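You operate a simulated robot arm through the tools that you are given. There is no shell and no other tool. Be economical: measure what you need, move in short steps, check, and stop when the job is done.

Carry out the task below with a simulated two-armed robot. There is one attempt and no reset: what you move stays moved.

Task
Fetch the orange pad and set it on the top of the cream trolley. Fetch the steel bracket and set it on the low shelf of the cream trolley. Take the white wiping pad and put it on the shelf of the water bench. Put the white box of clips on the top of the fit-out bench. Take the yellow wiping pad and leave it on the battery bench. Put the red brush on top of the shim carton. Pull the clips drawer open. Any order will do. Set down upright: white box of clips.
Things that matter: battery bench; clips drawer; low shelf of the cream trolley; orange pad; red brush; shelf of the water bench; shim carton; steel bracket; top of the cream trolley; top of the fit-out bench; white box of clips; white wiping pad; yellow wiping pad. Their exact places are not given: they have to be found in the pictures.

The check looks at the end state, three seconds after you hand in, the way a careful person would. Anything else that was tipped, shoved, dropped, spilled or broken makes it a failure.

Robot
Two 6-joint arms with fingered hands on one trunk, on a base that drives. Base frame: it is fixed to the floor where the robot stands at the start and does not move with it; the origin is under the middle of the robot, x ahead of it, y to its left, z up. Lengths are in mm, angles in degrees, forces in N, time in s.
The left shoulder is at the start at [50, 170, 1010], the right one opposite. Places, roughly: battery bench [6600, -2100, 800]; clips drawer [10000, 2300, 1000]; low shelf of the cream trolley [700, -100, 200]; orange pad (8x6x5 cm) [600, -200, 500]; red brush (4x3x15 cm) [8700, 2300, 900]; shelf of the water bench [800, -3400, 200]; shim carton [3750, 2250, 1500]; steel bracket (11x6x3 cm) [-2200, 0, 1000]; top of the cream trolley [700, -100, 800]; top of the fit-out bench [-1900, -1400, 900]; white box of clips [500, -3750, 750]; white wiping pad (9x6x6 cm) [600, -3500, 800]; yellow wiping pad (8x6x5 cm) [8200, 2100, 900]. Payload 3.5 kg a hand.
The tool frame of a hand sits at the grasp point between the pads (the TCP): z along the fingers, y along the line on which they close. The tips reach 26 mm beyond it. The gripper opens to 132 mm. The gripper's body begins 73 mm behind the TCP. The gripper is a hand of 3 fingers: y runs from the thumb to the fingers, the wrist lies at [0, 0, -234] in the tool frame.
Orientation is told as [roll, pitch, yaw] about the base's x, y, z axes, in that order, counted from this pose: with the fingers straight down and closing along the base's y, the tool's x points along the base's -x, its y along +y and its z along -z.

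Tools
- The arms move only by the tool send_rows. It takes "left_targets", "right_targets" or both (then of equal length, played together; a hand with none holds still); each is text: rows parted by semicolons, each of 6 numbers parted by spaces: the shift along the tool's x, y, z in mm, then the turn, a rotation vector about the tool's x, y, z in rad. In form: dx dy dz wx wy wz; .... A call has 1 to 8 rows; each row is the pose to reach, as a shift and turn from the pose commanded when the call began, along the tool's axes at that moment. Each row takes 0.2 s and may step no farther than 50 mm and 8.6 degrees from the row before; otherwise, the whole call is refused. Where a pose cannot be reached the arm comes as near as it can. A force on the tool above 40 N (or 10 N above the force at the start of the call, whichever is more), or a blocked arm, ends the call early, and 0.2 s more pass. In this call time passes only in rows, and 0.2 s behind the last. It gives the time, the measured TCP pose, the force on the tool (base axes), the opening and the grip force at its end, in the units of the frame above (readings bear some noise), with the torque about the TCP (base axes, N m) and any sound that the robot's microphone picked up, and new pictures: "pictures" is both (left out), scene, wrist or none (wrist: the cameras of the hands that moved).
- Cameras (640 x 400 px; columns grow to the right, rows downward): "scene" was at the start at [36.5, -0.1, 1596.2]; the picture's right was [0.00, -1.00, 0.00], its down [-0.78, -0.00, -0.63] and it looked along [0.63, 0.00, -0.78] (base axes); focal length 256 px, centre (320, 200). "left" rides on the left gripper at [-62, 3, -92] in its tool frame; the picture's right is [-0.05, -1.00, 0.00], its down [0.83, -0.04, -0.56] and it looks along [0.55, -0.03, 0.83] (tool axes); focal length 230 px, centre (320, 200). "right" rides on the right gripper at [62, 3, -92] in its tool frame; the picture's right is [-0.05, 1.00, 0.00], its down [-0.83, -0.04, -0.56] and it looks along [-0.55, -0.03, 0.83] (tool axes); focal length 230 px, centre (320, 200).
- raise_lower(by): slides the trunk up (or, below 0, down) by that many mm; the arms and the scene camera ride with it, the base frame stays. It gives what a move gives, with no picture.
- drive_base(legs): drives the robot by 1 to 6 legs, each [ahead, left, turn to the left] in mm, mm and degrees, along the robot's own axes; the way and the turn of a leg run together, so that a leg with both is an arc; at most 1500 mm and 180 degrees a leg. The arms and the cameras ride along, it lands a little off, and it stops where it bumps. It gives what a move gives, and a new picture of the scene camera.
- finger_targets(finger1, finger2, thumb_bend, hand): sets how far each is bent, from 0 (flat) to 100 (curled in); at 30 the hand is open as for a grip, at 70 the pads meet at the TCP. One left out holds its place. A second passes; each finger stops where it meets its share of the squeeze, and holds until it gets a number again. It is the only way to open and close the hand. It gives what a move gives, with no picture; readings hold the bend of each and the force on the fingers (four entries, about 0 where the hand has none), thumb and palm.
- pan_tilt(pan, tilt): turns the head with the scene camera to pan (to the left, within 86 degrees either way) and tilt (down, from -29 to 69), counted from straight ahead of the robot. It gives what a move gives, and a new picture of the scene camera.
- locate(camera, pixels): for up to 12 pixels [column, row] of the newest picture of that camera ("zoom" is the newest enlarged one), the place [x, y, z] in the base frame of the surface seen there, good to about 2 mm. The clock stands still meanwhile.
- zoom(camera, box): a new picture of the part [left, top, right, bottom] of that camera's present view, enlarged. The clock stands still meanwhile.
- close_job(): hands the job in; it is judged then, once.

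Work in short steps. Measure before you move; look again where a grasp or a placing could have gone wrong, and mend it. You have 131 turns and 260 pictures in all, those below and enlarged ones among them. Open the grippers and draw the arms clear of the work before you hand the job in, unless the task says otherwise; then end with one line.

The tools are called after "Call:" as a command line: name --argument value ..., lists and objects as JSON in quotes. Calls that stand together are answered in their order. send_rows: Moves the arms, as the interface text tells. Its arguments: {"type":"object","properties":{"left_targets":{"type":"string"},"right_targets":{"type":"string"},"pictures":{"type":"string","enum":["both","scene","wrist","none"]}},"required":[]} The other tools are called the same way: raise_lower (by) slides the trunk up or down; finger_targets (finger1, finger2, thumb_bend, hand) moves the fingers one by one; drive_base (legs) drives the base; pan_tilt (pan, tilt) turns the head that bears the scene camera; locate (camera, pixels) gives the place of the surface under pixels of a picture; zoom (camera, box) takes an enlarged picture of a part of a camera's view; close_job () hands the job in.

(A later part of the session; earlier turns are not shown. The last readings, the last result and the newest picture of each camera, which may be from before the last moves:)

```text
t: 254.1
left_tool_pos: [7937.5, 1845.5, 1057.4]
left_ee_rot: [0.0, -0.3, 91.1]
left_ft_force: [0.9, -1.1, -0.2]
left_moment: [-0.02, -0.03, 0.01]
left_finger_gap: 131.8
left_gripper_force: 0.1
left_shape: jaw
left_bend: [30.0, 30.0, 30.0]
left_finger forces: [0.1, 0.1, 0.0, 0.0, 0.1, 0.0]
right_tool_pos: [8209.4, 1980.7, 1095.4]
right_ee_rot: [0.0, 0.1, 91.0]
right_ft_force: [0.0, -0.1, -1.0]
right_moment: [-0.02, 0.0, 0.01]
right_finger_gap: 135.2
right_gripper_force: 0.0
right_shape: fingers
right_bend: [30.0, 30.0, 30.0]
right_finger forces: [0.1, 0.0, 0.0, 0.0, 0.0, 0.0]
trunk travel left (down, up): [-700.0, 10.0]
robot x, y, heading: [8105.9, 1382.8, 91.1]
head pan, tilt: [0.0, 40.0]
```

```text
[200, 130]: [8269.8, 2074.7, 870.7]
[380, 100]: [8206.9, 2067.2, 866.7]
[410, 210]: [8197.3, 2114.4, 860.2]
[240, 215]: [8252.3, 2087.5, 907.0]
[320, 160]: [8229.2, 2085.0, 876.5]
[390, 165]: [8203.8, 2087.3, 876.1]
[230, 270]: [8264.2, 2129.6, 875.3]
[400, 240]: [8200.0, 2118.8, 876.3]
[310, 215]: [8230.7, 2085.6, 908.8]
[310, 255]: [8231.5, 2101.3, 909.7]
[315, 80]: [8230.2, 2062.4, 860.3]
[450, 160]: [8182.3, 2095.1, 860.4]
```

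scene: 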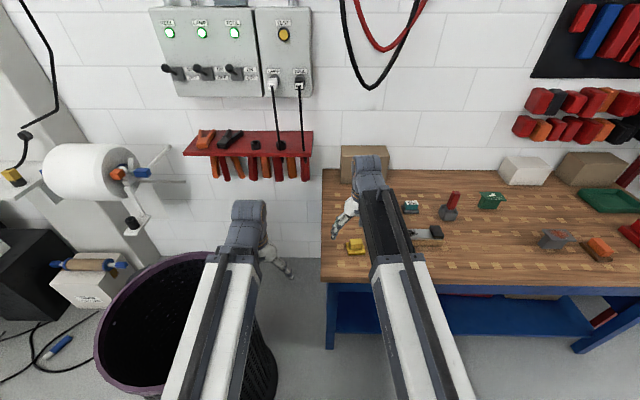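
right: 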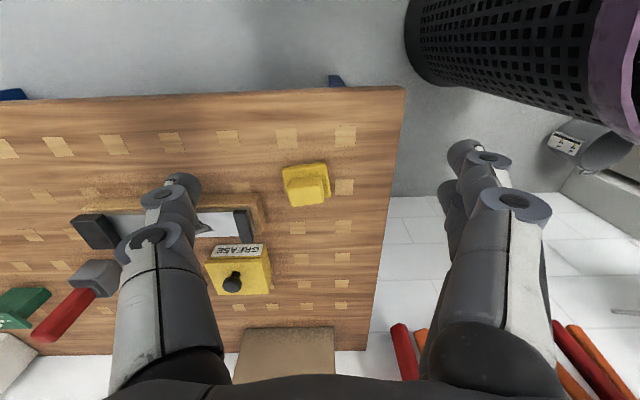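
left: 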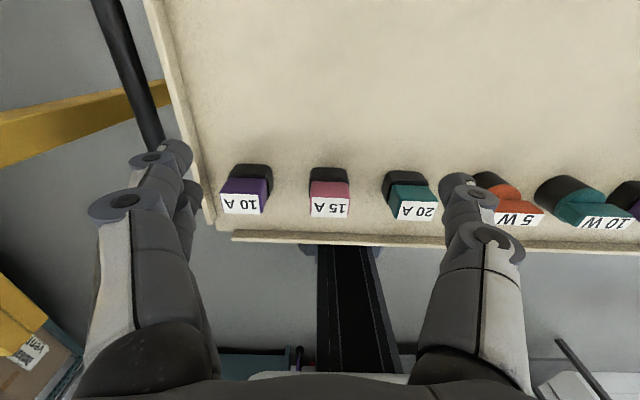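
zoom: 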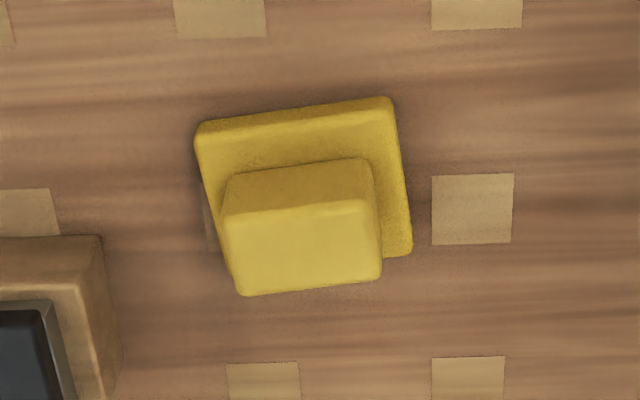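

Handle centre ≈(8233,2097,910), yaw ≈+6.8°. I pre-close the hand (sanding block nearby), drive 60 ahead and move over it.

Call:
finger_targets --hand "right" --finger1 45 --finger2 45 --thumb_bend 45

Call:
drive_base --legs '[[60, 0, 0]]'

Call:
send_rows --right_targets "-28 -13 0 0 0 -0.05; -56 -25.6 0 0 0 -0.1; -56 -25.6 45 0 0 -0.1; -56 -25.6 90 0 0 -0.1; -56 -25.6 135 0 0 -0.1" --pictures "wrist"

```text
t: 255.1
left_tool_pos: [7937.2, 1845.6, 1057.1]
left_ee_rot: [-0.1, -0.3, 91.2]
left_ft_force: [-0.2, 0.3, 0.3]
left_moment: [0.02, 0.04, 0.01]
left_finger_gap: 132.1
left_gripper_force: 0.1
left_shape: jaw
left_bend: [30.0, 30.0, 30.0]
left_finger forces: [0.0, 0.0, 0.0, 0.0, 0.1, 0.1]
right_tool_pos: [8208.9, 1981.8, 1095.5]
right_ee_rot: [-0.1, 0.0, 91.0]
right_ft_force: [-0.1, 0.2, 0.2]
right_moment: [-0.02, 0.02, -0.01]
right_finger_gap: 85.3
right_gripper_force: 0.1
right_shape: fingers
right_bend: [45.0, 45.0, 45.0]
right_finger forces: [0.1, 0.0, 0.0, 0.0, 0.0, 0.0]
trunk travel left (down, up): [-700.0, 10.0]
robot x, y, heading: [8103.3, 1380.4, 91.1]
head pan, tilt: [0.0, 40.0]
```

```text
t: 256.1
left_tool_pos: [7936.7, 1908.4, 1057.0]
left_ee_rot: [0.0, -0.2, 91.1]
left_ft_force: [-0.8, 1.6, 0.6]
left_moment: [-0.01, 0.0, -0.02]
left_finger_gap: 132.0
left_gripper_force: 0.1
left_shape: jaw
left_bend: [30.0, 30.0, 30.0]
left_finger forces: [0.0, 0.1, 0.1, 0.1, 0.0, 0.0]
right_tool_pos: [8209.8, 2043.7, 1094.6]
right_ee_rot: [0.0, -0.1, 90.8]
right_ft_force: [0.0, 0.5, 0.6]
right_moment: [-0.04, -0.01, 0.01]
right_finger_gap: 85.6
right_gripper_force: 0.0
right_shape: fingers
right_bend: [45.0, 45.0, 45.0]
right_finger forces: [0.0, 0.0, 0.1, 0.0, 0.0, 0.0]
trunk travel left (down, up): [-700.0, 10.0]
robot x, y, heading: [8101.0, 1444.8, 90.8]
head pan, tilt: [0.0, 40.0]
```

scene: 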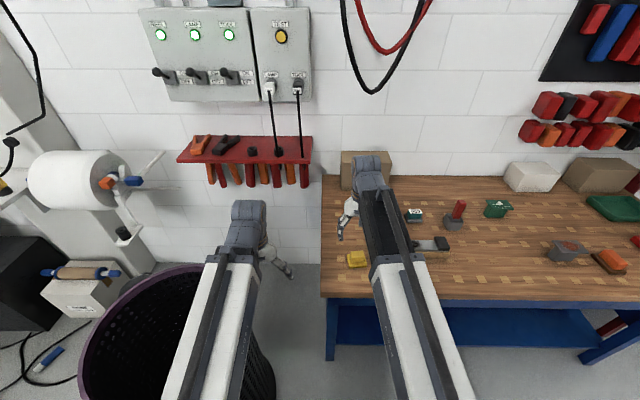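

```text
t: 257.3
left_tool_pos: [7936.0, 1907.0, 1058.7]
left_ee_rot: [0.0, -0.3, 91.1]
left_ft_force: [0.0, -0.4, -0.8]
left_moment: [0.0, -0.02, -0.01]
left_finger_gap: 131.9
left_gripper_force: 0.1
left_shape: jaw
left_bend: [30.0, 30.0, 30.0]
left_finger forces: [0.0, 0.0, 0.0, 0.1, 0.1, 0.0]
right_tool_pos: [8233.6, 2098.8, 958.7]
right_ee_rot: [0.0, 0.0, 96.7]
right_ft_force: [0.1, 0.0, 0.5]
right_moment: [-0.01, 0.0, 0.03]
right_finger_gap: 85.3
right_gripper_force: 0.1
right_shape: fingers
right_bend: [45.0, 45.0, 45.0]
right_finger forces: [0.1, 0.0, 0.0, 0.0, 0.1, 0.0]
trunk travel left (down, up): [-700.0, 10.0]
robot x, y, heading: [8099.9, 1444.1, 90.9]
head pan, tilt: [0.0, 40.0]
```

right: 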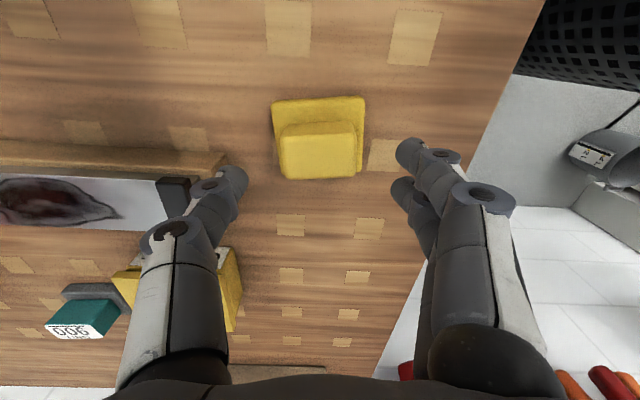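

Before descending, I check the sanding block's end relative to the thumb.

Call:
locate --camera "right" --pixels '[[222, 157], [205, 172], [175, 200], [318, 150], [282, 165], [352, 158], [150, 165], [180, 185]]'

```text
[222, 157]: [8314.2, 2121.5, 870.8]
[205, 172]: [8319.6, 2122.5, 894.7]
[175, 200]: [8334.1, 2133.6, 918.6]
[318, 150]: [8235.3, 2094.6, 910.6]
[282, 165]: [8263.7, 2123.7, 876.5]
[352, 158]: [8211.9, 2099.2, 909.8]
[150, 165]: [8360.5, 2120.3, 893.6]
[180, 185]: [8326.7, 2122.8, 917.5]
```

Clear (block starts at x≈8312). I descend 55 mm, close, and lift.

Call:
send_rows --right_targets "0 -2 30 0 0 0; 0 -2 54 0 0 0" --pictures "none"

Call:
finger_targets --hand "right" --finger1 70 --finger2 70 --thumb_bend 70

Call:
send_rows --right_targets "0 0 -40 0 0 0; 0 0 -85 0 0 0; 0 0 -130 0 0 0; 0 0 -170 0 0 0" --pictures "wrist"

```text
t: 257.9
left_tool_pos: [7936.9, 1907.4, 1056.9]
left_ee_rot: [0.0, -0.3, 91.0]
left_ft_force: [-0.5, -0.3, -0.5]
left_moment: [0.01, 0.03, 0.01]
left_finger_gap: 131.8
left_gripper_force: 0.1
left_shape: jaw
left_bend: [30.0, 30.0, 30.0]
left_finger forces: [0.0, 0.0, 0.0, 0.0, 0.0, 0.0]
right_tool_pos: [8237.1, 2099.6, 906.8]
right_ee_rot: [0.0, 0.1, 96.6]
right_ft_force: [0.8, -0.1, -0.2]
right_moment: [0.01, 0.01, 0.02]
right_finger_gap: 85.6
right_gripper_force: 0.1
right_shape: fingers
right_bend: [45.0, 45.0, 45.0]
right_finger forces: [0.0, 0.0, 0.0, 0.1, 0.0, 0.1]
trunk travel left (down, up): [-700.0, 10.0]
robot x, y, heading: [8099.0, 1441.4, 91.0]
head pan, tilt: [0.0, 40.0]
```

```text
t: 258.9
left_tool_pos: [7935.5, 1907.2, 1057.9]
left_ee_rot: [0.0, -0.3, 91.0]
left_ft_force: [0.0, -0.2, 0.0]
left_moment: [-0.01, -0.01, -0.01]
left_finger_gap: 132.1
left_gripper_force: 0.1
left_shape: jaw
left_bend: [30.0, 30.0, 30.0]
left_finger forces: [0.0, 0.0, 0.0, 0.0, 0.0, 0.1]
right_tool_pos: [8235.6, 2097.9, 907.6]
right_ee_rot: [-0.1, -0.1, 96.6]
right_ft_force: [1.1, 2.6, 9.1]
right_moment: [0.09, 0.33, -0.07]
right_finger_gap: 50.0
right_gripper_force: 22.6
right_shape: fingers
right_bend: [55.0, 55.0, 62.0]
right_finger forces: [12.9, 12.8, 0.1, 0.0, 19.0, 0.0]
trunk travel left (down, up): [-700.0, 10.0]
robot x, y, heading: [8103.6, 1442.8, 90.9]
head pan, tilt: [0.0, 40.0]
```

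```text
t: 259.9
left_tool_pos: [7935.7, 1906.8, 1057.4]
left_ee_rot: [0.0, -0.3, 91.0]
left_ft_force: [0.0, -0.6, -0.9]
left_moment: [-0.01, -0.01, 0.02]
left_finger_gap: 132.0
left_gripper_force: 0.0
left_shape: jaw
left_bend: [30.0, 30.0, 30.0]
left_finger forces: [0.0, 0.1, 0.0, 0.1, 0.0, 0.0]
right_tool_pos: [8236.5, 2099.6, 1077.2]
right_ee_rot: [0.0, 0.0, 96.6]
right_ft_force: [0.5, -0.7, -0.8]
right_moment: [0.01, -0.01, -0.02]
right_finger_gap: 49.7
right_gripper_force: 18.5
right_shape: fingers
right_bend: [54.0, 54.0, 62.0]
right_finger forces: [9.3, 9.3, 0.0, 0.1, 18.1, 0.0]
trunk travel left (down, up): [-700.0, 10.0]
robot x, y, heading: [8105.1, 1441.6, 91.2]
head pan, tilt: [0.0, 40.0]
```

right: 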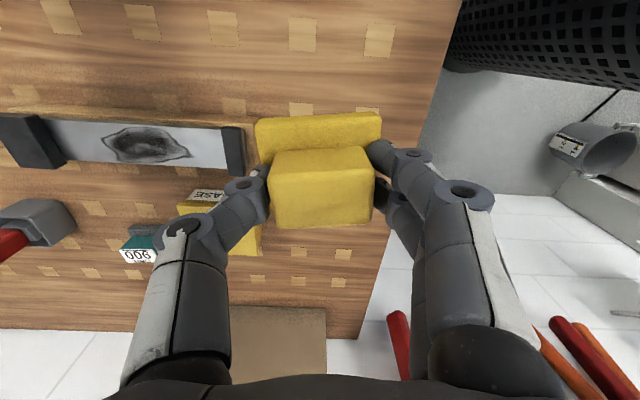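

Yellow pad held. I back up and strafe right to bring the left hand in line with the brush, then look.

Call:
drive_base --legs '[[-120, 0, 0], [0, -720, -1]]'

Call:
zoom --camera "scene" --box '[200, 150, 420, 300]'

```text
t: 264.6
left_tool_pos: [8652.8, 1795.6, 1057.6]
left_ee_rot: [0.0, -0.3, 90.3]
left_ft_force: [0.1, -0.1, -0.4]
left_moment: [0.01, 0.02, -0.01]
left_finger_gap: 131.8
left_gripper_force: 0.1
left_shape: jaw
left_bend: [30.0, 30.0, 30.0]
left_finger forces: [0.0, 0.0, 0.0, 0.0, 0.0, 0.0]
right_tool_pos: [8955.2, 1984.7, 1076.7]
right_ee_rot: [-0.1, 0.1, 95.9]
right_ft_force: [0.7, -0.1, -0.2]
right_moment: [0.01, 0.03, -0.01]
right_finger_gap: 49.7
right_gripper_force: 18.4
right_shape: fingers
right_bend: [54.0, 54.0, 62.0]
right_finger forces: [9.4, 9.3, 0.1, 0.1, 18.1, 0.0]
trunk travel left (down, up): [-700.0, 10.0]
robot x, y, heading: [8817.8, 1330.7, 90.7]
head pan, tilt: [0.0, 40.0]
```

scene: 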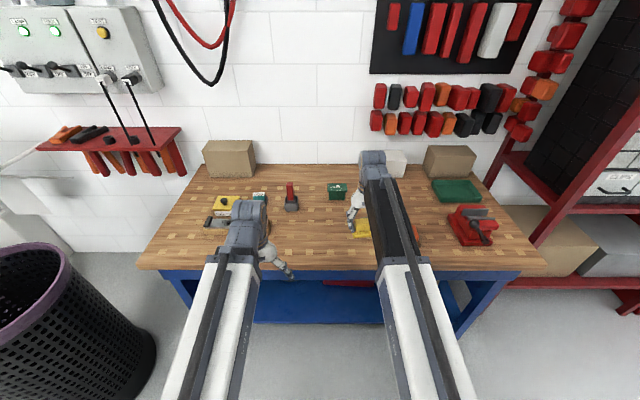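

```text
2.67 times, centred on (310, 225) of scene
```

zoom: 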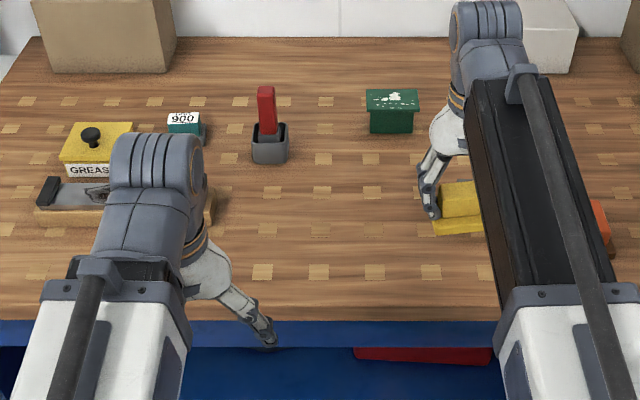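

The red brush stands in a grey cup at zoom (265,120). I zoom closer and measure it.

Call:
zoom --camera "scene" --box '[270, 170, 315, 215]'

Call:
locate --camera "scene" --pixels '[[290, 183], [290, 190], [292, 197], [292, 205], [287, 183], [293, 183], [285, 198], [298, 198], [291, 181], [291, 215]]'

```text
8.89 times, centred on (292, 192) of scene
```

zoom: 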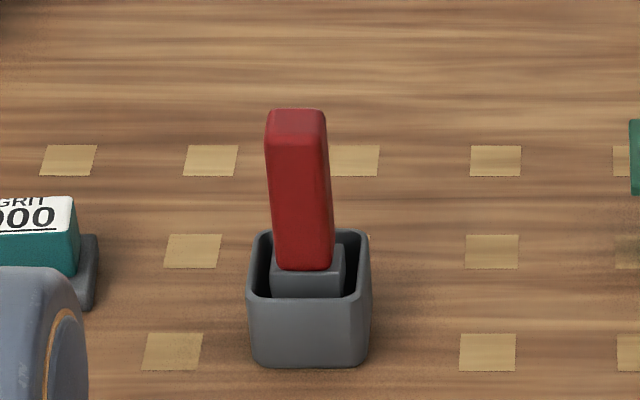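

```text
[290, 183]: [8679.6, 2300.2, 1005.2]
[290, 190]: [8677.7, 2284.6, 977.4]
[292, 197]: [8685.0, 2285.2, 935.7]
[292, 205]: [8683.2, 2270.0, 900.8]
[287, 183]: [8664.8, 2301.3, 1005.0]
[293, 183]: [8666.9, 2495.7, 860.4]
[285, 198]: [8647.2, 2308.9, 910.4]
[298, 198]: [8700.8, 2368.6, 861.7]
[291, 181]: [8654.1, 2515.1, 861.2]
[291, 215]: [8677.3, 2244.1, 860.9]
```

Handle: x 8662-8693, y≈2298, top ≈1008. I drive 270 ahead, then extend the left hand over it.

Call:
drive_base --legs '[[270, 0, 0]]'

Call:
send_rows --left_targets "-40 -8 -5 0 0 0; -80 -16 -10 0 0 0; -120 -23 -12 0 0 0; -160 -23 -12 0 0 0; -190 -23 -12 0 0 0" --pictures "both"

```text
t: 266.5
left_tool_pos: [8651.5, 2058.8, 1056.9]
left_ee_rot: [0.0, -0.1, 90.3]
left_ft_force: [-0.7, 0.7, 0.1]
left_moment: [-0.04, -0.05, 0.01]
left_finger_gap: 132.0
left_gripper_force: 0.1
left_shape: jaw
left_bend: [30.0, 30.0, 30.0]
left_finger forces: [0.1, 0.0, 0.1, 0.0, 0.1, 0.0]
right_tool_pos: [8954.5, 2249.4, 1077.5]
right_ee_rot: [0.1, -0.1, 96.0]
right_ft_force: [-0.4, 0.4, -0.9]
right_moment: [-0.01, -0.03, 0.04]
right_finger_gap: 49.7
right_gripper_force: 19.1
right_shape: fingers
right_bend: [54.0, 54.0, 62.0]
right_finger forces: [9.2, 9.3, 0.0, 0.0, 18.0, 0.1]
trunk travel left (down, up): [-700.0, 10.0]
robot x, y, heading: [8814.0, 1591.3, 90.3]
head pan, tilt: [0.0, 40.0]
```

scene: 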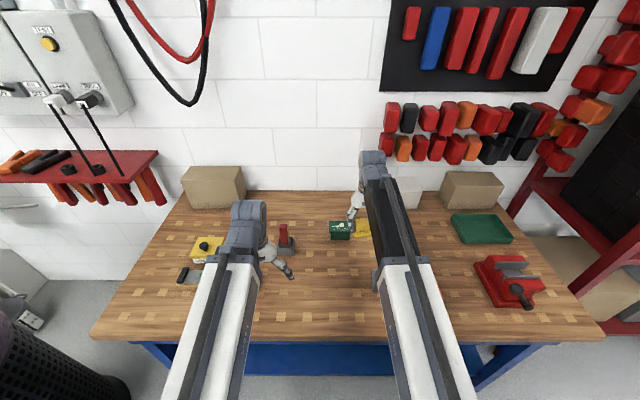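

```text
t: 267.7
left_tool_pos: [8676.3, 2251.2, 1071.5]
left_ee_rot: [0.0, -0.3, 90.3]
left_ft_force: [0.8, 0.0, 0.0]
left_moment: [0.01, 0.02, -0.01]
left_finger_gap: 131.5
left_gripper_force: 0.1
left_shape: jaw
left_bend: [30.0, 30.0, 30.0]
left_finger forces: [0.1, 0.0, 0.0, 0.1, 0.1, 0.0]
right_tool_pos: [8952.8, 2248.1, 1078.2]
right_ee_rot: [0.0, 0.1, 95.9]
right_ft_force: [0.7, 0.6, -0.8]
right_moment: [-0.03, 0.01, 0.03]
right_finger_gap: 49.6
right_gripper_force: 18.4
right_shape: fingers
right_bend: [54.0, 54.0, 62.0]
right_finger forces: [9.3, 9.2, 0.0, 0.0, 18.1, 0.1]
trunk travel left (down, up): [-700.0, 10.0]
robot x, y, heading: [8810.9, 1588.9, 90.2]
head pan, tilt: [0.0, 40.0]
```

scene: 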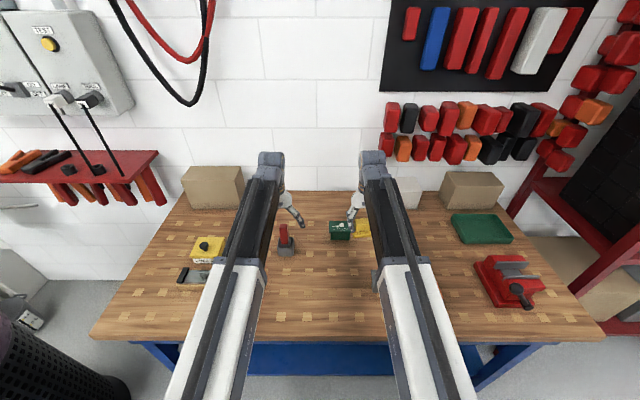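
left: 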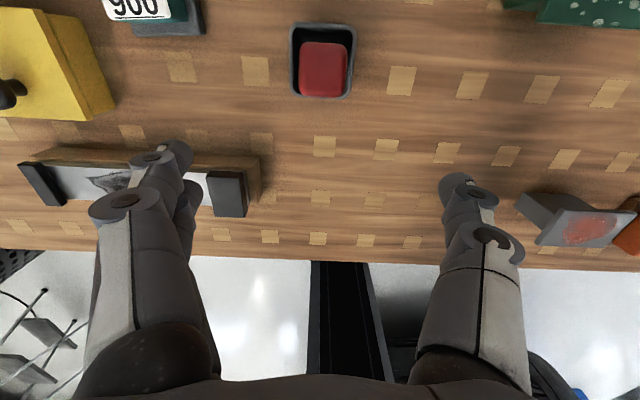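

The left wrist camera sees the brush top at (323,65). I measure it precisely.

Call:
locate --camera "left" --pixels '[[305, 46], [343, 46], [345, 90], [301, 90], [323, 70], [323, 93], [323, 50], [293, 30], [353, 30], [350, 95]]'

Call:
zoom --camera "left" --box '[270, 10, 380, 110]'

```text
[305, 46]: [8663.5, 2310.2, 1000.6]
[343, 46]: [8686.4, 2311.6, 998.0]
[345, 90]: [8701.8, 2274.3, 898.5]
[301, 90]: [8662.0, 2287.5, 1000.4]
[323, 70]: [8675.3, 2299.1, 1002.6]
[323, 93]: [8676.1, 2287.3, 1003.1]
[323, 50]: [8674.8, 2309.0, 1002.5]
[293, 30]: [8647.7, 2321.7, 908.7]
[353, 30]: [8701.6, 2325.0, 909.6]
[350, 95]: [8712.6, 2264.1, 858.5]
```

```text
4.00 times, centred on (325, 60) of left
```

zoom: 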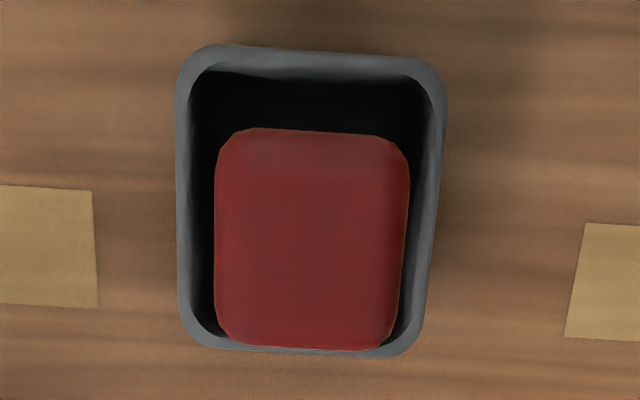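

Handle centre (8675,2299), top 1003. I move forward 48 and descend to z≈970.

Call:
send_rows --left_targets "-25 1 0 0 0 0; -48 1 0 0 0 0; -48 1 30 0 0 0; -48 1 60 0 0 0" --pictures "wrist"

```text
t: 268.7
left_tool_pos: [8673.3, 2297.3, 1011.6]
left_ee_rot: [-0.1, -0.3, 90.3]
left_ft_force: [1.1, -0.3, 0.6]
left_moment: [-0.01, -0.02, -0.01]
left_finger_gap: 131.8
left_gripper_force: 0.1
left_shape: jaw
left_bend: [30.0, 30.0, 30.0]
left_finger forces: [0.0, 0.0, 0.0, 0.1, 0.0, 0.0]
right_tool_pos: [8952.9, 2248.2, 1077.5]
right_ee_rot: [-0.1, 0.0, 96.0]
right_ft_force: [-0.1, -0.4, 0.2]
right_moment: [-0.01, -0.02, 0.0]
right_finger_gap: 50.0
right_gripper_force: 18.2
right_shape: fingers
right_bend: [54.0, 54.0, 62.0]
right_finger forces: [9.4, 9.4, 0.0, 0.0, 18.1, 0.0]
trunk travel left (down, up): [-700.0, 10.0]
robot x, y, heading: [8813.8, 1591.4, 90.3]
head pan, tilt: [0.0, 40.0]
```

left: 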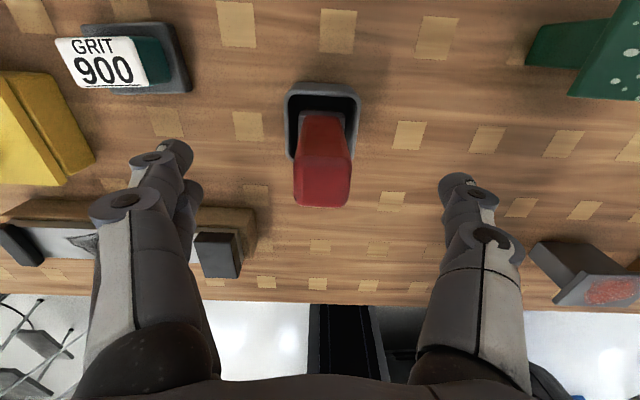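

Aligned. I descend 41, close, and lift the brush out.

Call:
send_rows --left_targets "-1 -1 20 0 0 0; -1 -1 41 0 0 0" --pictures "none"

Call:
finger_targets --hand "left" --finger1 72 --finger2 72 --thumb_bend 72

Call:
send_rows --left_targets "0 0 -20 0 0 0; 0 0 -45 0 0 0; 0 0 -80 0 0 0; 0 0 -115 0 0 0" --pictures "both"

```text
t: 269.3
left_tool_pos: [8673.6, 2297.7, 969.0]
left_ee_rot: [0.0, -0.4, 90.3]
left_ft_force: [0.2, 0.4, -0.3]
left_moment: [-0.01, 0.02, 0.0]
left_finger_gap: 132.0
left_gripper_force: 0.0
left_shape: jaw
left_bend: [30.0, 30.0, 30.0]
left_finger forces: [0.0, 0.0, 0.0, 0.0, 0.1, 0.0]
right_tool_pos: [8953.0, 2247.5, 1077.3]
right_ee_rot: [0.1, 0.0, 96.0]
right_ft_force: [0.1, 0.2, -1.2]
right_moment: [-0.01, -0.01, 0.0]
right_finger_gap: 49.8
right_gripper_force: 18.3
right_shape: fingers
right_bend: [54.0, 54.0, 62.0]
right_finger forces: [9.4, 9.3, 0.1, 0.1, 18.3, 0.0]
trunk travel left (down, up): [-700.0, 10.0]
robot x, y, heading: [8813.8, 1590.2, 90.3]
head pan, tilt: [0.0, 40.0]
```

```text
t: 270.3
left_tool_pos: [8674.8, 2296.7, 970.4]
left_ee_rot: [-0.1, -0.3, 90.3]
left_ft_force: [1.0, 0.2, 0.8]
left_moment: [-0.01, 0.0, -0.06]
left_finger_gap: 28.0
left_gripper_force: 15.5
left_shape: fingers
left_bend: [66.0, 66.0, 65.0]
left_finger forces: [7.6, 7.7, 0.0, 0.2, 15.3, 0.1]
right_tool_pos: [8953.7, 2247.9, 1076.5]
right_ee_rot: [0.0, 0.0, 96.1]
right_ft_force: [0.0, -0.2, -0.4]
right_moment: [0.01, 0.02, 0.02]
right_finger_gap: 49.7
right_gripper_force: 18.4
right_shape: fingers
right_bend: [54.0, 54.0, 62.0]
right_finger forces: [9.3, 9.2, 0.0, 0.0, 18.2, 0.1]
trunk travel left (down, up): [-700.0, 10.0]
robot x, y, heading: [8815.7, 1594.1, 90.6]
head pan, tilt: [0.0, 40.0]
```

```text
t: 271.3
left_tool_pos: [8672.2, 2298.5, 1084.5]
left_ee_rot: [0.0, -0.3, 90.3]
left_ft_force: [0.3, 0.3, 0.2]
left_moment: [-0.02, 0.0, -0.02]
left_finger_gap: 28.1
left_gripper_force: 15.7
left_shape: fingers
left_bend: [66.0, 66.0, 65.0]
left_finger forces: [7.6, 7.8, 0.1, 0.0, 15.4, 0.0]
right_tool_pos: [8953.6, 2247.3, 1076.7]
right_ee_rot: [0.0, 0.0, 96.0]
right_ft_force: [-0.1, -0.3, -0.3]
right_moment: [0.0, -0.01, 0.01]
right_finger_gap: 49.5
right_gripper_force: 18.5
right_shape: fingers
right_bend: [54.0, 54.0, 62.0]
right_finger forces: [9.2, 9.2, 0.1, 0.0, 18.2, 0.0]
trunk travel left (down, up): [-700.0, 10.0]
robot x, y, heading: [8812.4, 1593.3, 90.3]
head pan, tilt: [0.0, 40.0]
```

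scene: 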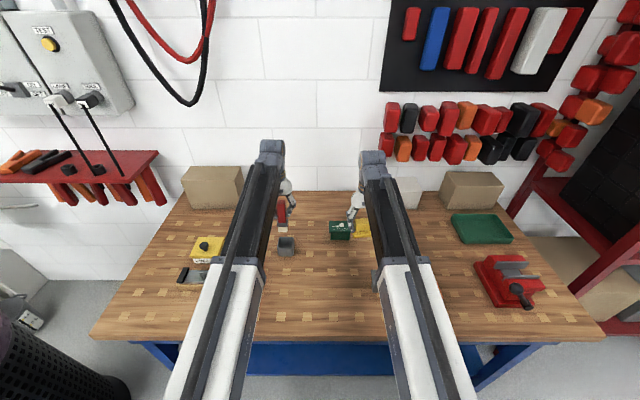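
left: 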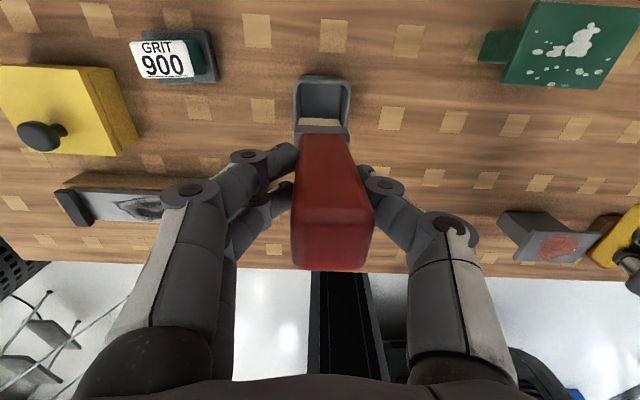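

Brush is out of its cup. I back away and look right at the drawer cabinet while here.

Call:
drive_base --legs '[[-500, 0, 0]]'

Call:
pan_tilt --pan -45 --tilt 20

Call:
zoom --camera "scene" --box '[200, 40, 460, 260]'

```text
t: 274.2
left_tool_pos: [8673.5, 1798.7, 1084.7]
left_ee_rot: [0.1, -0.2, 90.6]
left_ft_force: [0.4, -0.2, -0.8]
left_moment: [0.02, 0.01, 0.02]
left_finger_gap: 28.0
left_gripper_force: 15.5
left_shape: fingers
left_bend: [66.0, 66.0, 65.0]
left_finger forces: [7.6, 7.7, 0.1, 0.0, 15.5, 0.1]
right_tool_pos: [8954.0, 1749.3, 1078.6]
right_ee_rot: [0.0, -0.1, 96.3]
right_ft_force: [0.3, 0.6, -0.8]
right_moment: [0.01, 0.01, 0.02]
right_finger_gap: 49.6
right_gripper_force: 18.1
right_shape: fingers
right_bend: [54.0, 54.0, 62.0]
right_finger forces: [9.3, 9.2, 0.0, 0.0, 18.3, 0.0]
trunk travel left (down, up): [-700.0, 10.0]
robot x, y, heading: [8819.4, 1097.4, 90.7]
head pan, tilt: [0.0, 40.0]
```

scene: 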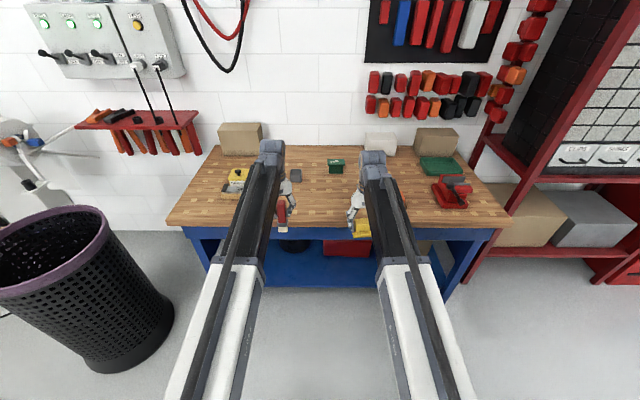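

```text
t: 275.4
left_tool_pos: [8673.3, 1798.6, 1085.7]
left_ee_rot: [0.0, -0.3, 90.6]
left_ft_force: [0.9, -0.4, -1.3]
left_moment: [-0.01, 0.0, -0.02]
left_finger_gap: 28.2
left_gripper_force: 15.0
left_shape: fingers
left_bend: [66.0, 66.0, 65.0]
left_finger forces: [7.5, 7.6, 0.0, 0.0, 15.4, 0.1]
right_tool_pos: [8954.4, 1751.5, 1076.8]
right_ee_rot: [0.0, 0.1, 96.3]
right_ft_force: [-0.2, -0.3, -0.2]
right_moment: [-0.01, -0.01, -0.01]
right_finger_gap: 49.5
right_gripper_force: 18.3
right_shape: fingers
right_bend: [54.0, 54.0, 62.0]
right_finger forces: [9.4, 9.3, 0.1, 0.1, 18.1, 0.1]
trunk travel left (down, up): [-700.0, 10.0]
robot x, y, heading: [8820.3, 1092.3, 90.5]
head pan, tilt: [-45.0, 20.0]
```

scene: 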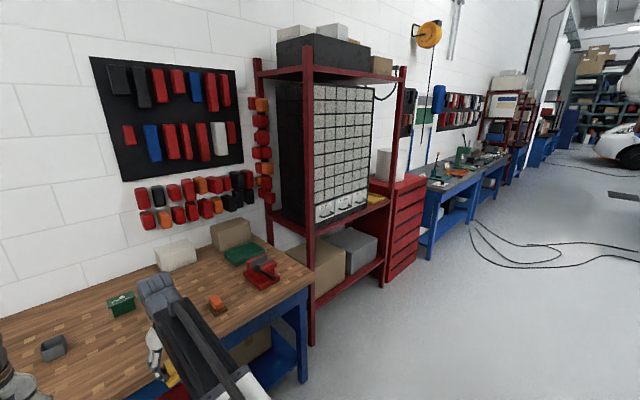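

```text
1.82 times, centred on (330, 150) of scene
```

zoom: 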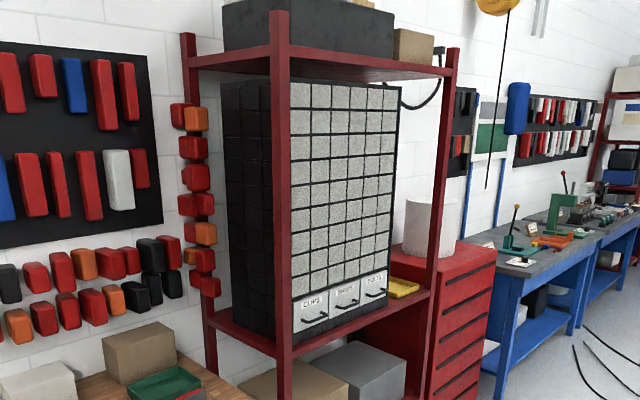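

The bottom row has labelled drawers; leftmost reads CLIPS. I zoom and locate its handle.

Call:
zoom --camera "scene" --box '[300, 170, 400, 240]'

Call:
locate --camera "zoom" --pixels '[[145, 265], [175, 270], [200, 262], [120, 230], [170, 225], [255, 210], [300, 215], [230, 250], [105, 290], [75, 330], [300, 300], [205, 255]]'

```text
5.71 times, centred on (350, 205) of scene
```

zoom: 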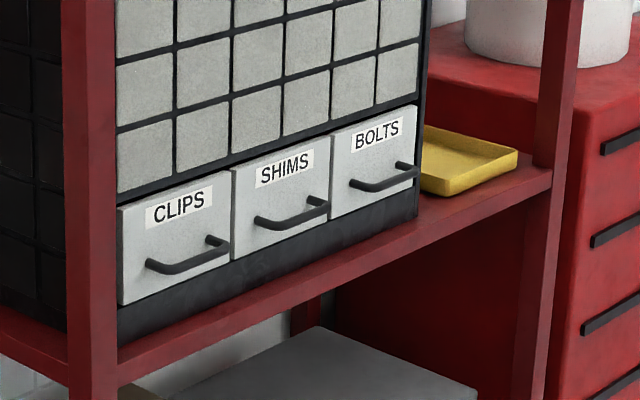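

```text
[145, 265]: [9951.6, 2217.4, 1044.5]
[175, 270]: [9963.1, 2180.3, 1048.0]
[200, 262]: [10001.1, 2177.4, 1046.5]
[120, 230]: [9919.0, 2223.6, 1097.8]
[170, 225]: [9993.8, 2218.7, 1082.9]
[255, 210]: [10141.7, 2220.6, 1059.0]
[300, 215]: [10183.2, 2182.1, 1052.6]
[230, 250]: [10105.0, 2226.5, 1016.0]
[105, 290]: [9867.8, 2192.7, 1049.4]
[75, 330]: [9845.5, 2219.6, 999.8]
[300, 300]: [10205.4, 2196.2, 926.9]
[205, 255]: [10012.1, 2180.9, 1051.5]
```

CLIPS handle bar: x≈9950-10040, y≈2180, z≈1047. First the battery bench: I turn around to face -y and look for it.

Call:
drive_base --legs '[[0, 0, -180], [0, -1300, 0]]'

Call:
pan_tilt --pan 20 --tilt 15

```text
t: 289.2
left_tool_pos: [7662.1, 358.4, 1084.8]
left_ee_rot: [0.1, -0.3, -88.6]
left_ft_force: [0.9, -0.4, -0.2]
left_moment: [-0.03, 0.01, 0.03]
left_finger_gap: 28.0
left_gripper_force: 15.1
left_shape: fingers
left_bend: [66.0, 66.0, 65.0]
left_finger forces: [7.4, 7.7, 0.0, 0.1, 15.2, 0.0]
right_tool_pos: [7381.1, 401.4, 1077.1]
right_ee_rot: [0.0, 0.1, -83.0]
right_ft_force: [0.5, 0.3, -0.4]
right_moment: [0.02, -0.02, -0.02]
right_finger_gap: 49.4
right_gripper_force: 16.9
right_shape: fingers
right_bend: [54.0, 54.0, 62.0]
right_finger forces: [8.3, 8.7, 0.0, 0.0, 17.8, 0.1]
trunk travel left (down, up): [-700.0, 10.0]
robot x, y, heading: [7508.4, 1059.9, -88.7]
head pan, tilt: [-45.0, 20.0]
```

scene: 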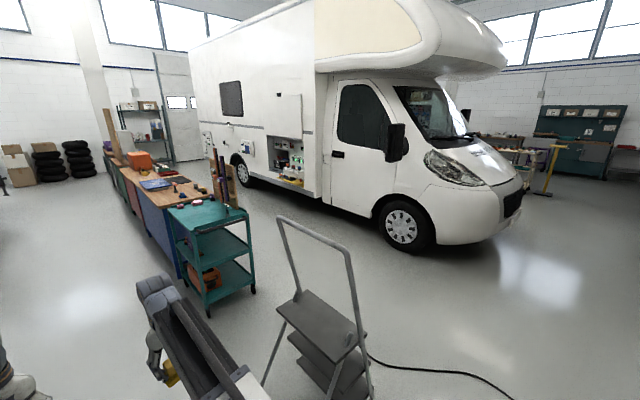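

```text
t: 290.6
left_tool_pos: [7662.7, 357.8, 1083.2]
left_ee_rot: [0.1, -0.3, -88.6]
left_ft_force: [0.1, 0.3, -1.8]
left_moment: [-0.02, 0.01, 0.03]
left_finger_gap: 28.1
left_gripper_force: 14.8
left_shape: fingers
left_bend: [66.0, 66.0, 65.0]
left_finger forces: [7.5, 7.6, 0.1, 0.0, 15.1, 0.1]
right_tool_pos: [7381.1, 402.2, 1078.2]
right_ee_rot: [0.0, 0.0, -83.0]
right_ft_force: [0.0, -1.1, -0.1]
right_moment: [0.01, 0.0, 0.03]
right_finger_gap: 49.4
right_gripper_force: 17.5
right_shape: fingers
right_bend: [54.0, 54.0, 62.0]
right_finger forces: [8.3, 8.7, 0.1, 0.0, 17.9, 0.0]
trunk travel left (down, up): [-700.0, 10.0]
robot x, y, heading: [7505.2, 1062.5, -88.4]
head pan, tilt: [20.0, 15.0]
```

scene: 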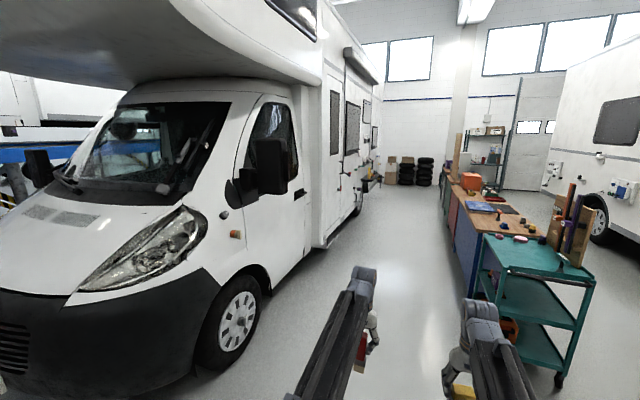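

The bench row with coloured fronts lies between the campers. I zoom and measure it.

Call:
zoom --camera "scene" --box '[410, 120, 620, 320]'

Call:
locate --camera "scene" --pixels '[[470, 290], [455, 235], [450, 205], [445, 185], [500, 227], [480, 208], [470, 195], [470, 180], [440, 210], [335, 245], [375, 190], [500, 275]]'

```text
2.00 times, centred on (515, 220) of scene
```

zoom: 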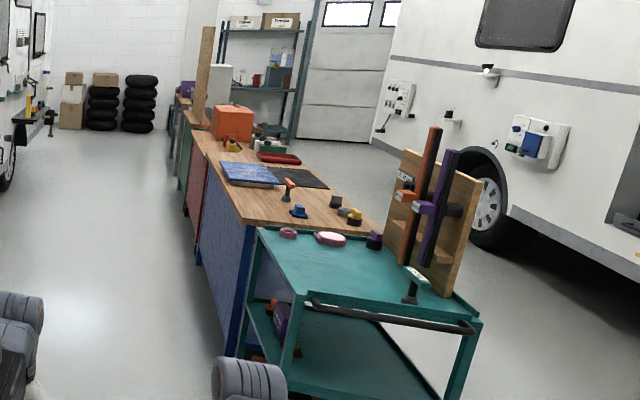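

```text
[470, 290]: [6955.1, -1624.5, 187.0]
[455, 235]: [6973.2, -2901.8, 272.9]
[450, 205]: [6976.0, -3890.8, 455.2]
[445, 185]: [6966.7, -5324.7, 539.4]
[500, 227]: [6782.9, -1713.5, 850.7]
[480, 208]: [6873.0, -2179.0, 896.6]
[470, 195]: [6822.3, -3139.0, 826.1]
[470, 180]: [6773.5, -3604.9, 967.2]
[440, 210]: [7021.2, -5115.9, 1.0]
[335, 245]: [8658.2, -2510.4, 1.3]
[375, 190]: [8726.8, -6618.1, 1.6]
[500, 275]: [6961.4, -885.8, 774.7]
```

Blue-fronted bench spans y≈-1500…-2600, front x≈6970, matching the battery bench. I drive down the aisle at x≈7780 and turn toward it.

Call:
drive_base --legs '[[0, 260, -1.4], [1450, 0, 0], [1450, 0, 0], [0, 0, -90]]'

Call:
pan_tilt --pan 0 --tilt 35

Call:
zoom --camera "scene" --box '[140, 80, 500, 280]'

```text
t: 309.7
left_tool_pos: [7097.3, -1976.8, 1083.5]
left_ee_rot: [0.0, -0.4, -177.7]
left_ft_force: [0.1, 0.0, -1.1]
left_moment: [-0.01, -0.02, 0.03]
left_finger_gap: 27.8
left_gripper_force: 14.9
left_shape: fingers
left_bend: [66.0, 66.0, 65.0]
left_finger forces: [7.2, 7.6, 0.1, 0.0, 14.8, 0.0]
right_tool_pos: [7136.0, -1695.9, 1078.0]
right_ee_rot: [0.0, 0.1, -171.8]
right_ft_force: [-1.1, 0.3, -0.5]
right_moment: [0.01, 0.0, -0.02]
right_finger_gap: 49.0
right_gripper_force: 17.0
right_shape: fingers
right_bend: [54.0, 54.0, 62.0]
right_finger forces: [8.0, 8.6, 0.0, 0.0, 17.7, 0.0]
trunk travel left (down, up): [-700.0, 10.0]
robot x, y, heading: [7796.6, -1814.7, -177.6]
head pan, tilt: [20.0, 15.0]
```

scene: 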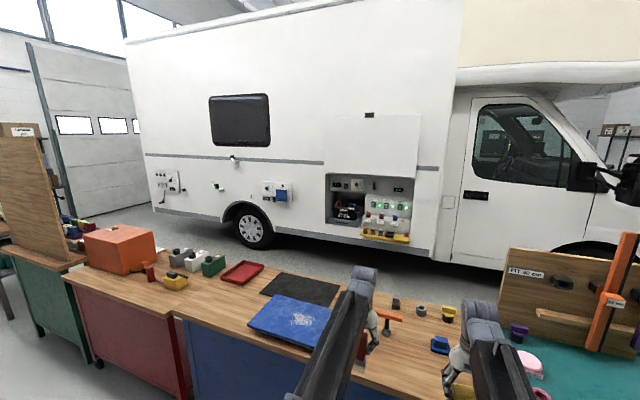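

```text
t: 310.6
left_tool_pos: [7095.5, -1976.9, 1084.3]
left_ee_rot: [-0.1, -0.3, -177.6]
left_ft_force: [0.9, 1.0, -1.0]
left_moment: [-0.01, 0.0, -0.01]
left_finger_gap: 27.7
left_gripper_force: 14.6
left_shape: fingers
left_bend: [66.0, 66.0, 65.0]
left_finger forces: [7.4, 7.6, 0.1, 0.0, 15.0, 0.0]
right_tool_pos: [7136.6, -1694.3, 1076.9]
right_ee_rot: [0.0, 0.1, -171.9]
right_ft_force: [1.4, 0.0, -0.9]
right_moment: [0.0, 0.0, 0.03]
right_finger_gap: 48.9
right_gripper_force: 17.7
right_shape: fingers
right_bend: [54.0, 54.0, 62.0]
right_finger forces: [8.1, 8.6, 0.0, 0.1, 17.8, 0.0]
trunk travel left (down, up): [-700.0, 10.0]
robot x, y, heading: [7799.4, -1810.3, -177.7]
head pan, tilt: [0.0, 35.0]
```

scene: 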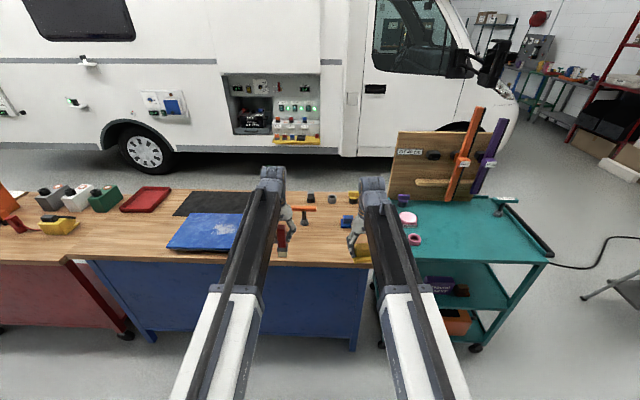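

```text
1.78 times, centred on (320, 180) of scene
```

zoom: 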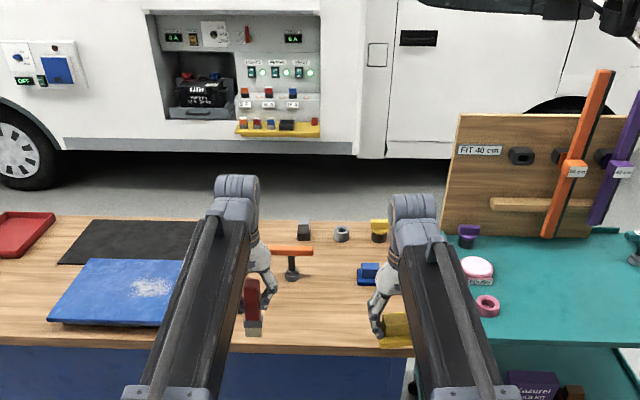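

I measure free space on the bench front (zoom ≈(330,310)).

Call:
locate --camera "zoom" --pixels '[[330, 310], [330, 345], [290, 270], [372, 275], [180, 310], [405, 345], [340, 235], [150, 330], [300, 230], [320, 280], [290, 320], [30, 330]]'

```text
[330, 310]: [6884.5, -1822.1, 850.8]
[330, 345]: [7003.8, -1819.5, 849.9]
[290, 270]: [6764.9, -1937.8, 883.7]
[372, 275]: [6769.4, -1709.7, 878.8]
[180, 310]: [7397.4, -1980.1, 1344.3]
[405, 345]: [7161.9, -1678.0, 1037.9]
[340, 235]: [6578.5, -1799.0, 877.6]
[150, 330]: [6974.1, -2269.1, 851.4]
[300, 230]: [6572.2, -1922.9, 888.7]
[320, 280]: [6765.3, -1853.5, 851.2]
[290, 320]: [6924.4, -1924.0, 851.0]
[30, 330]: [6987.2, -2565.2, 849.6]
```

Spot (6885,-1830) is free, surface 850. I drive there and lower the pad.

Call:
drive_base --legs '[[256, 125, 0]]'

Call:
send_rows --right_targets "0 0 45 0 0 0; 0 0 90 0 0 0; 0 0 135 0 0 0; 0 0 165 0 0 0; 0 0 177 0 0 0" --pictures "both"

```text
t: 312.6
left_tool_pos: [6843.4, -2113.9, 1083.8]
left_ee_rot: [0.0, -0.1, -177.5]
left_ft_force: [0.0, -0.6, -1.0]
left_moment: [0.01, -0.05, 0.0]
left_finger_gap: 27.7
left_gripper_force: 14.7
left_shape: fingers
left_bend: [66.0, 66.0, 65.0]
left_finger forces: [7.4, 7.7, 0.0, 0.0, 14.8, 0.0]
right_tool_pos: [6883.7, -1831.8, 1077.4]
right_ee_rot: [0.0, -0.1, -171.9]
right_ft_force: [-0.9, 0.1, 0.2]
right_moment: [-0.02, -0.03, -0.01]
right_finger_gap: 49.4
right_gripper_force: 17.2
right_shape: fingers
right_bend: [54.0, 54.0, 62.0]
right_finger forces: [8.1, 8.6, 0.0, 0.0, 17.9, 0.0]
trunk travel left (down, up): [-700.0, 10.0]
robot x, y, heading: [7543.9, -1945.9, -177.4]
head pan, tilt: [0.0, 35.0]
```

scene: 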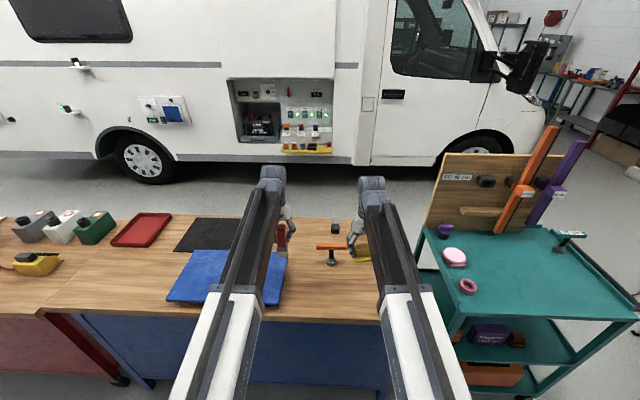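

```text
t: 313.8
left_tool_pos: [6844.5, -2113.9, 1083.9]
left_ee_rot: [-0.1, -0.4, -177.6]
left_ft_force: [-0.8, 0.8, -0.3]
left_moment: [0.01, -0.02, -0.02]
left_finger_gap: 27.6
left_gripper_force: 15.0
left_shape: fingers
left_bend: [66.0, 66.0, 65.0]
left_finger forces: [7.4, 7.5, 0.0, 0.0, 14.8, 0.0]
right_tool_pos: [6881.9, -1831.4, 900.3]
right_ee_rot: [0.0, -0.1, -171.9]
right_ft_force: [0.2, -0.1, -0.2]
right_moment: [-0.01, -0.01, -0.03]
right_finger_gap: 49.3
right_gripper_force: 17.4
right_shape: fingers
right_bend: [54.0, 54.0, 62.0]
right_finger forces: [8.1, 8.7, 0.1, 0.0, 17.7, 0.0]
trunk travel left (down, up): [-700.0, 10.0]
robot x, y, heading: [7542.1, -1946.1, -177.4]
head pan, tilt: [0.0, 35.0]
```

scene: 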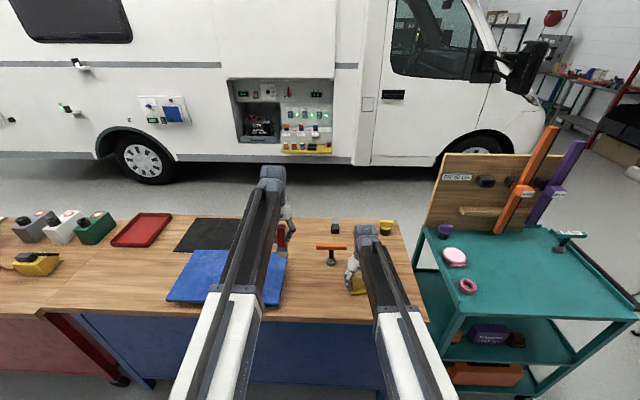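
right: 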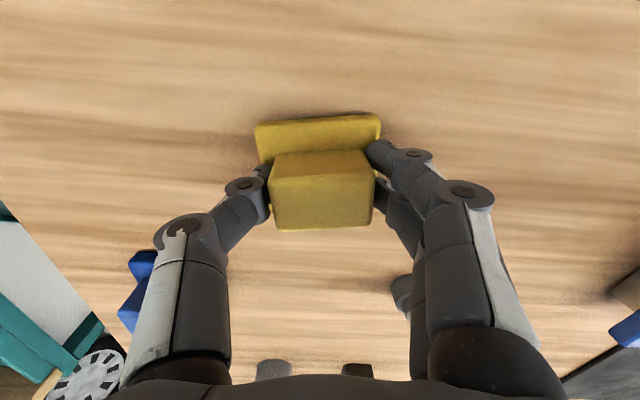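

About 3 mm to go. I lower until contact, open partially, and lift away.

Call:
send_rows --right_targets "0 0 2 0 0 0; 0 0 3.5 0 0 0" --pictures "none"

Call:
finger_targets --hand "right" --finger1 42 --finger2 42 --thumb_bend 42

Call:
send_rows --right_targets "0 0 -40 0 0 0; 0 0 -85 0 0 0; 0 0 -130 0 0 0; 0 0 -175 0 0 0" --pictures "wrist"

```text
t: 314.4
left_tool_pos: [6844.6, -2113.9, 1084.1]
left_ee_rot: [0.0, -0.3, -177.4]
left_ft_force: [-0.2, 1.2, -0.7]
left_moment: [-0.01, 0.0, 0.01]
left_finger_gap: 27.9
left_gripper_force: 14.8
left_shape: fingers
left_bend: [66.0, 66.0, 65.0]
left_finger forces: [7.3, 7.5, 0.0, 0.1, 14.8, 0.0]
right_tool_pos: [6884.4, -1831.2, 897.9]
right_ee_rot: [0.0, -0.1, -171.9]
right_ft_force: [-0.4, 0.8, 6.5]
right_moment: [-0.19, 0.01, 0.03]
right_finger_gap: 49.2
right_gripper_force: 17.5
right_shape: fingers
right_bend: [54.0, 54.0, 62.0]
right_finger forces: [8.2, 8.7, 0.1, 0.0, 18.1, 0.0]
trunk travel left (down, up): [-700.0, 10.0]
robot x, y, heading: [7547.7, -1947.6, -177.7]
head pan, tilt: [0.0, 35.0]
```

```text
t: 315.4
left_tool_pos: [6844.0, -2114.0, 1084.7]
left_ee_rot: [0.0, -0.3, -177.5]
left_ft_force: [0.2, -0.9, 0.1]
left_moment: [-0.01, 0.01, 0.0]
left_finger_gap: 27.7
left_gripper_force: 14.6
left_shape: fingers
left_bend: [66.0, 66.0, 65.0]
left_finger forces: [7.3, 7.6, 0.0, 0.0, 14.9, 0.1]
right_tool_pos: [6884.9, -1830.9, 896.8]
right_ee_rot: [0.0, 0.0, -171.9]
right_ft_force: [-0.2, 0.1, 0.1]
right_moment: [0.02, 0.03, 0.02]
right_finger_gap: 94.5
right_gripper_force: 0.1
right_shape: fingers
right_bend: [42.0, 42.0, 42.0]
right_finger forces: [0.0, 0.1, 0.1, 0.0, 0.1, 0.0]
trunk travel left (down, up): [-700.0, 10.0]
robot x, y, heading: [7548.8, -1947.7, -177.6]
head pan, tilt: [0.0, 35.0]
```

```text
t: 316.4
left_tool_pos: [6844.6, -2113.6, 1084.7]
left_ee_rot: [0.0, -0.3, -177.5]
left_ft_force: [0.5, -0.4, -0.9]
left_moment: [0.03, 0.01, 0.01]
left_finger_gap: 27.6
left_gripper_force: 15.2
left_shape: fingers
left_bend: [66.0, 66.0, 65.0]
left_finger forces: [7.3, 7.6, 0.1, 0.0, 14.9, 0.1]
right_tool_pos: [6885.2, -1831.7, 1072.0]
right_ee_rot: [0.0, 0.0, -171.9]
right_ft_force: [0.5, 0.1, -0.4]
right_moment: [-0.01, 0.05, -0.01]
right_finger_gap: 94.3
right_gripper_force: 0.0
right_shape: fingers
right_bend: [42.0, 42.0, 42.0]
right_finger forces: [0.0, 0.1, 0.1, 0.1, 0.0, 0.0]
trunk travel left (down, up): [-700.0, 10.0]
robot x, y, heading: [7544.5, -1943.1, -177.4]
head pan, tilt: [0.0, 35.0]
```

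right: 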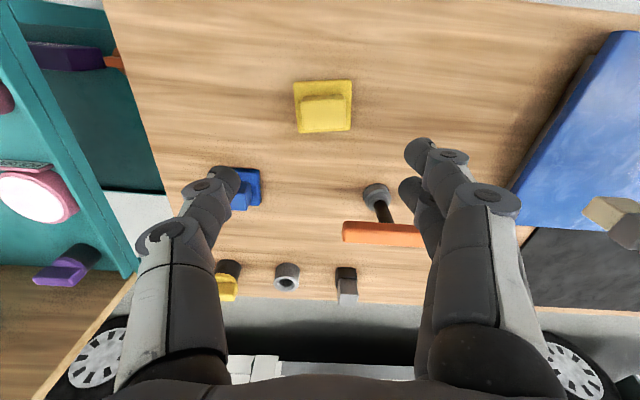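

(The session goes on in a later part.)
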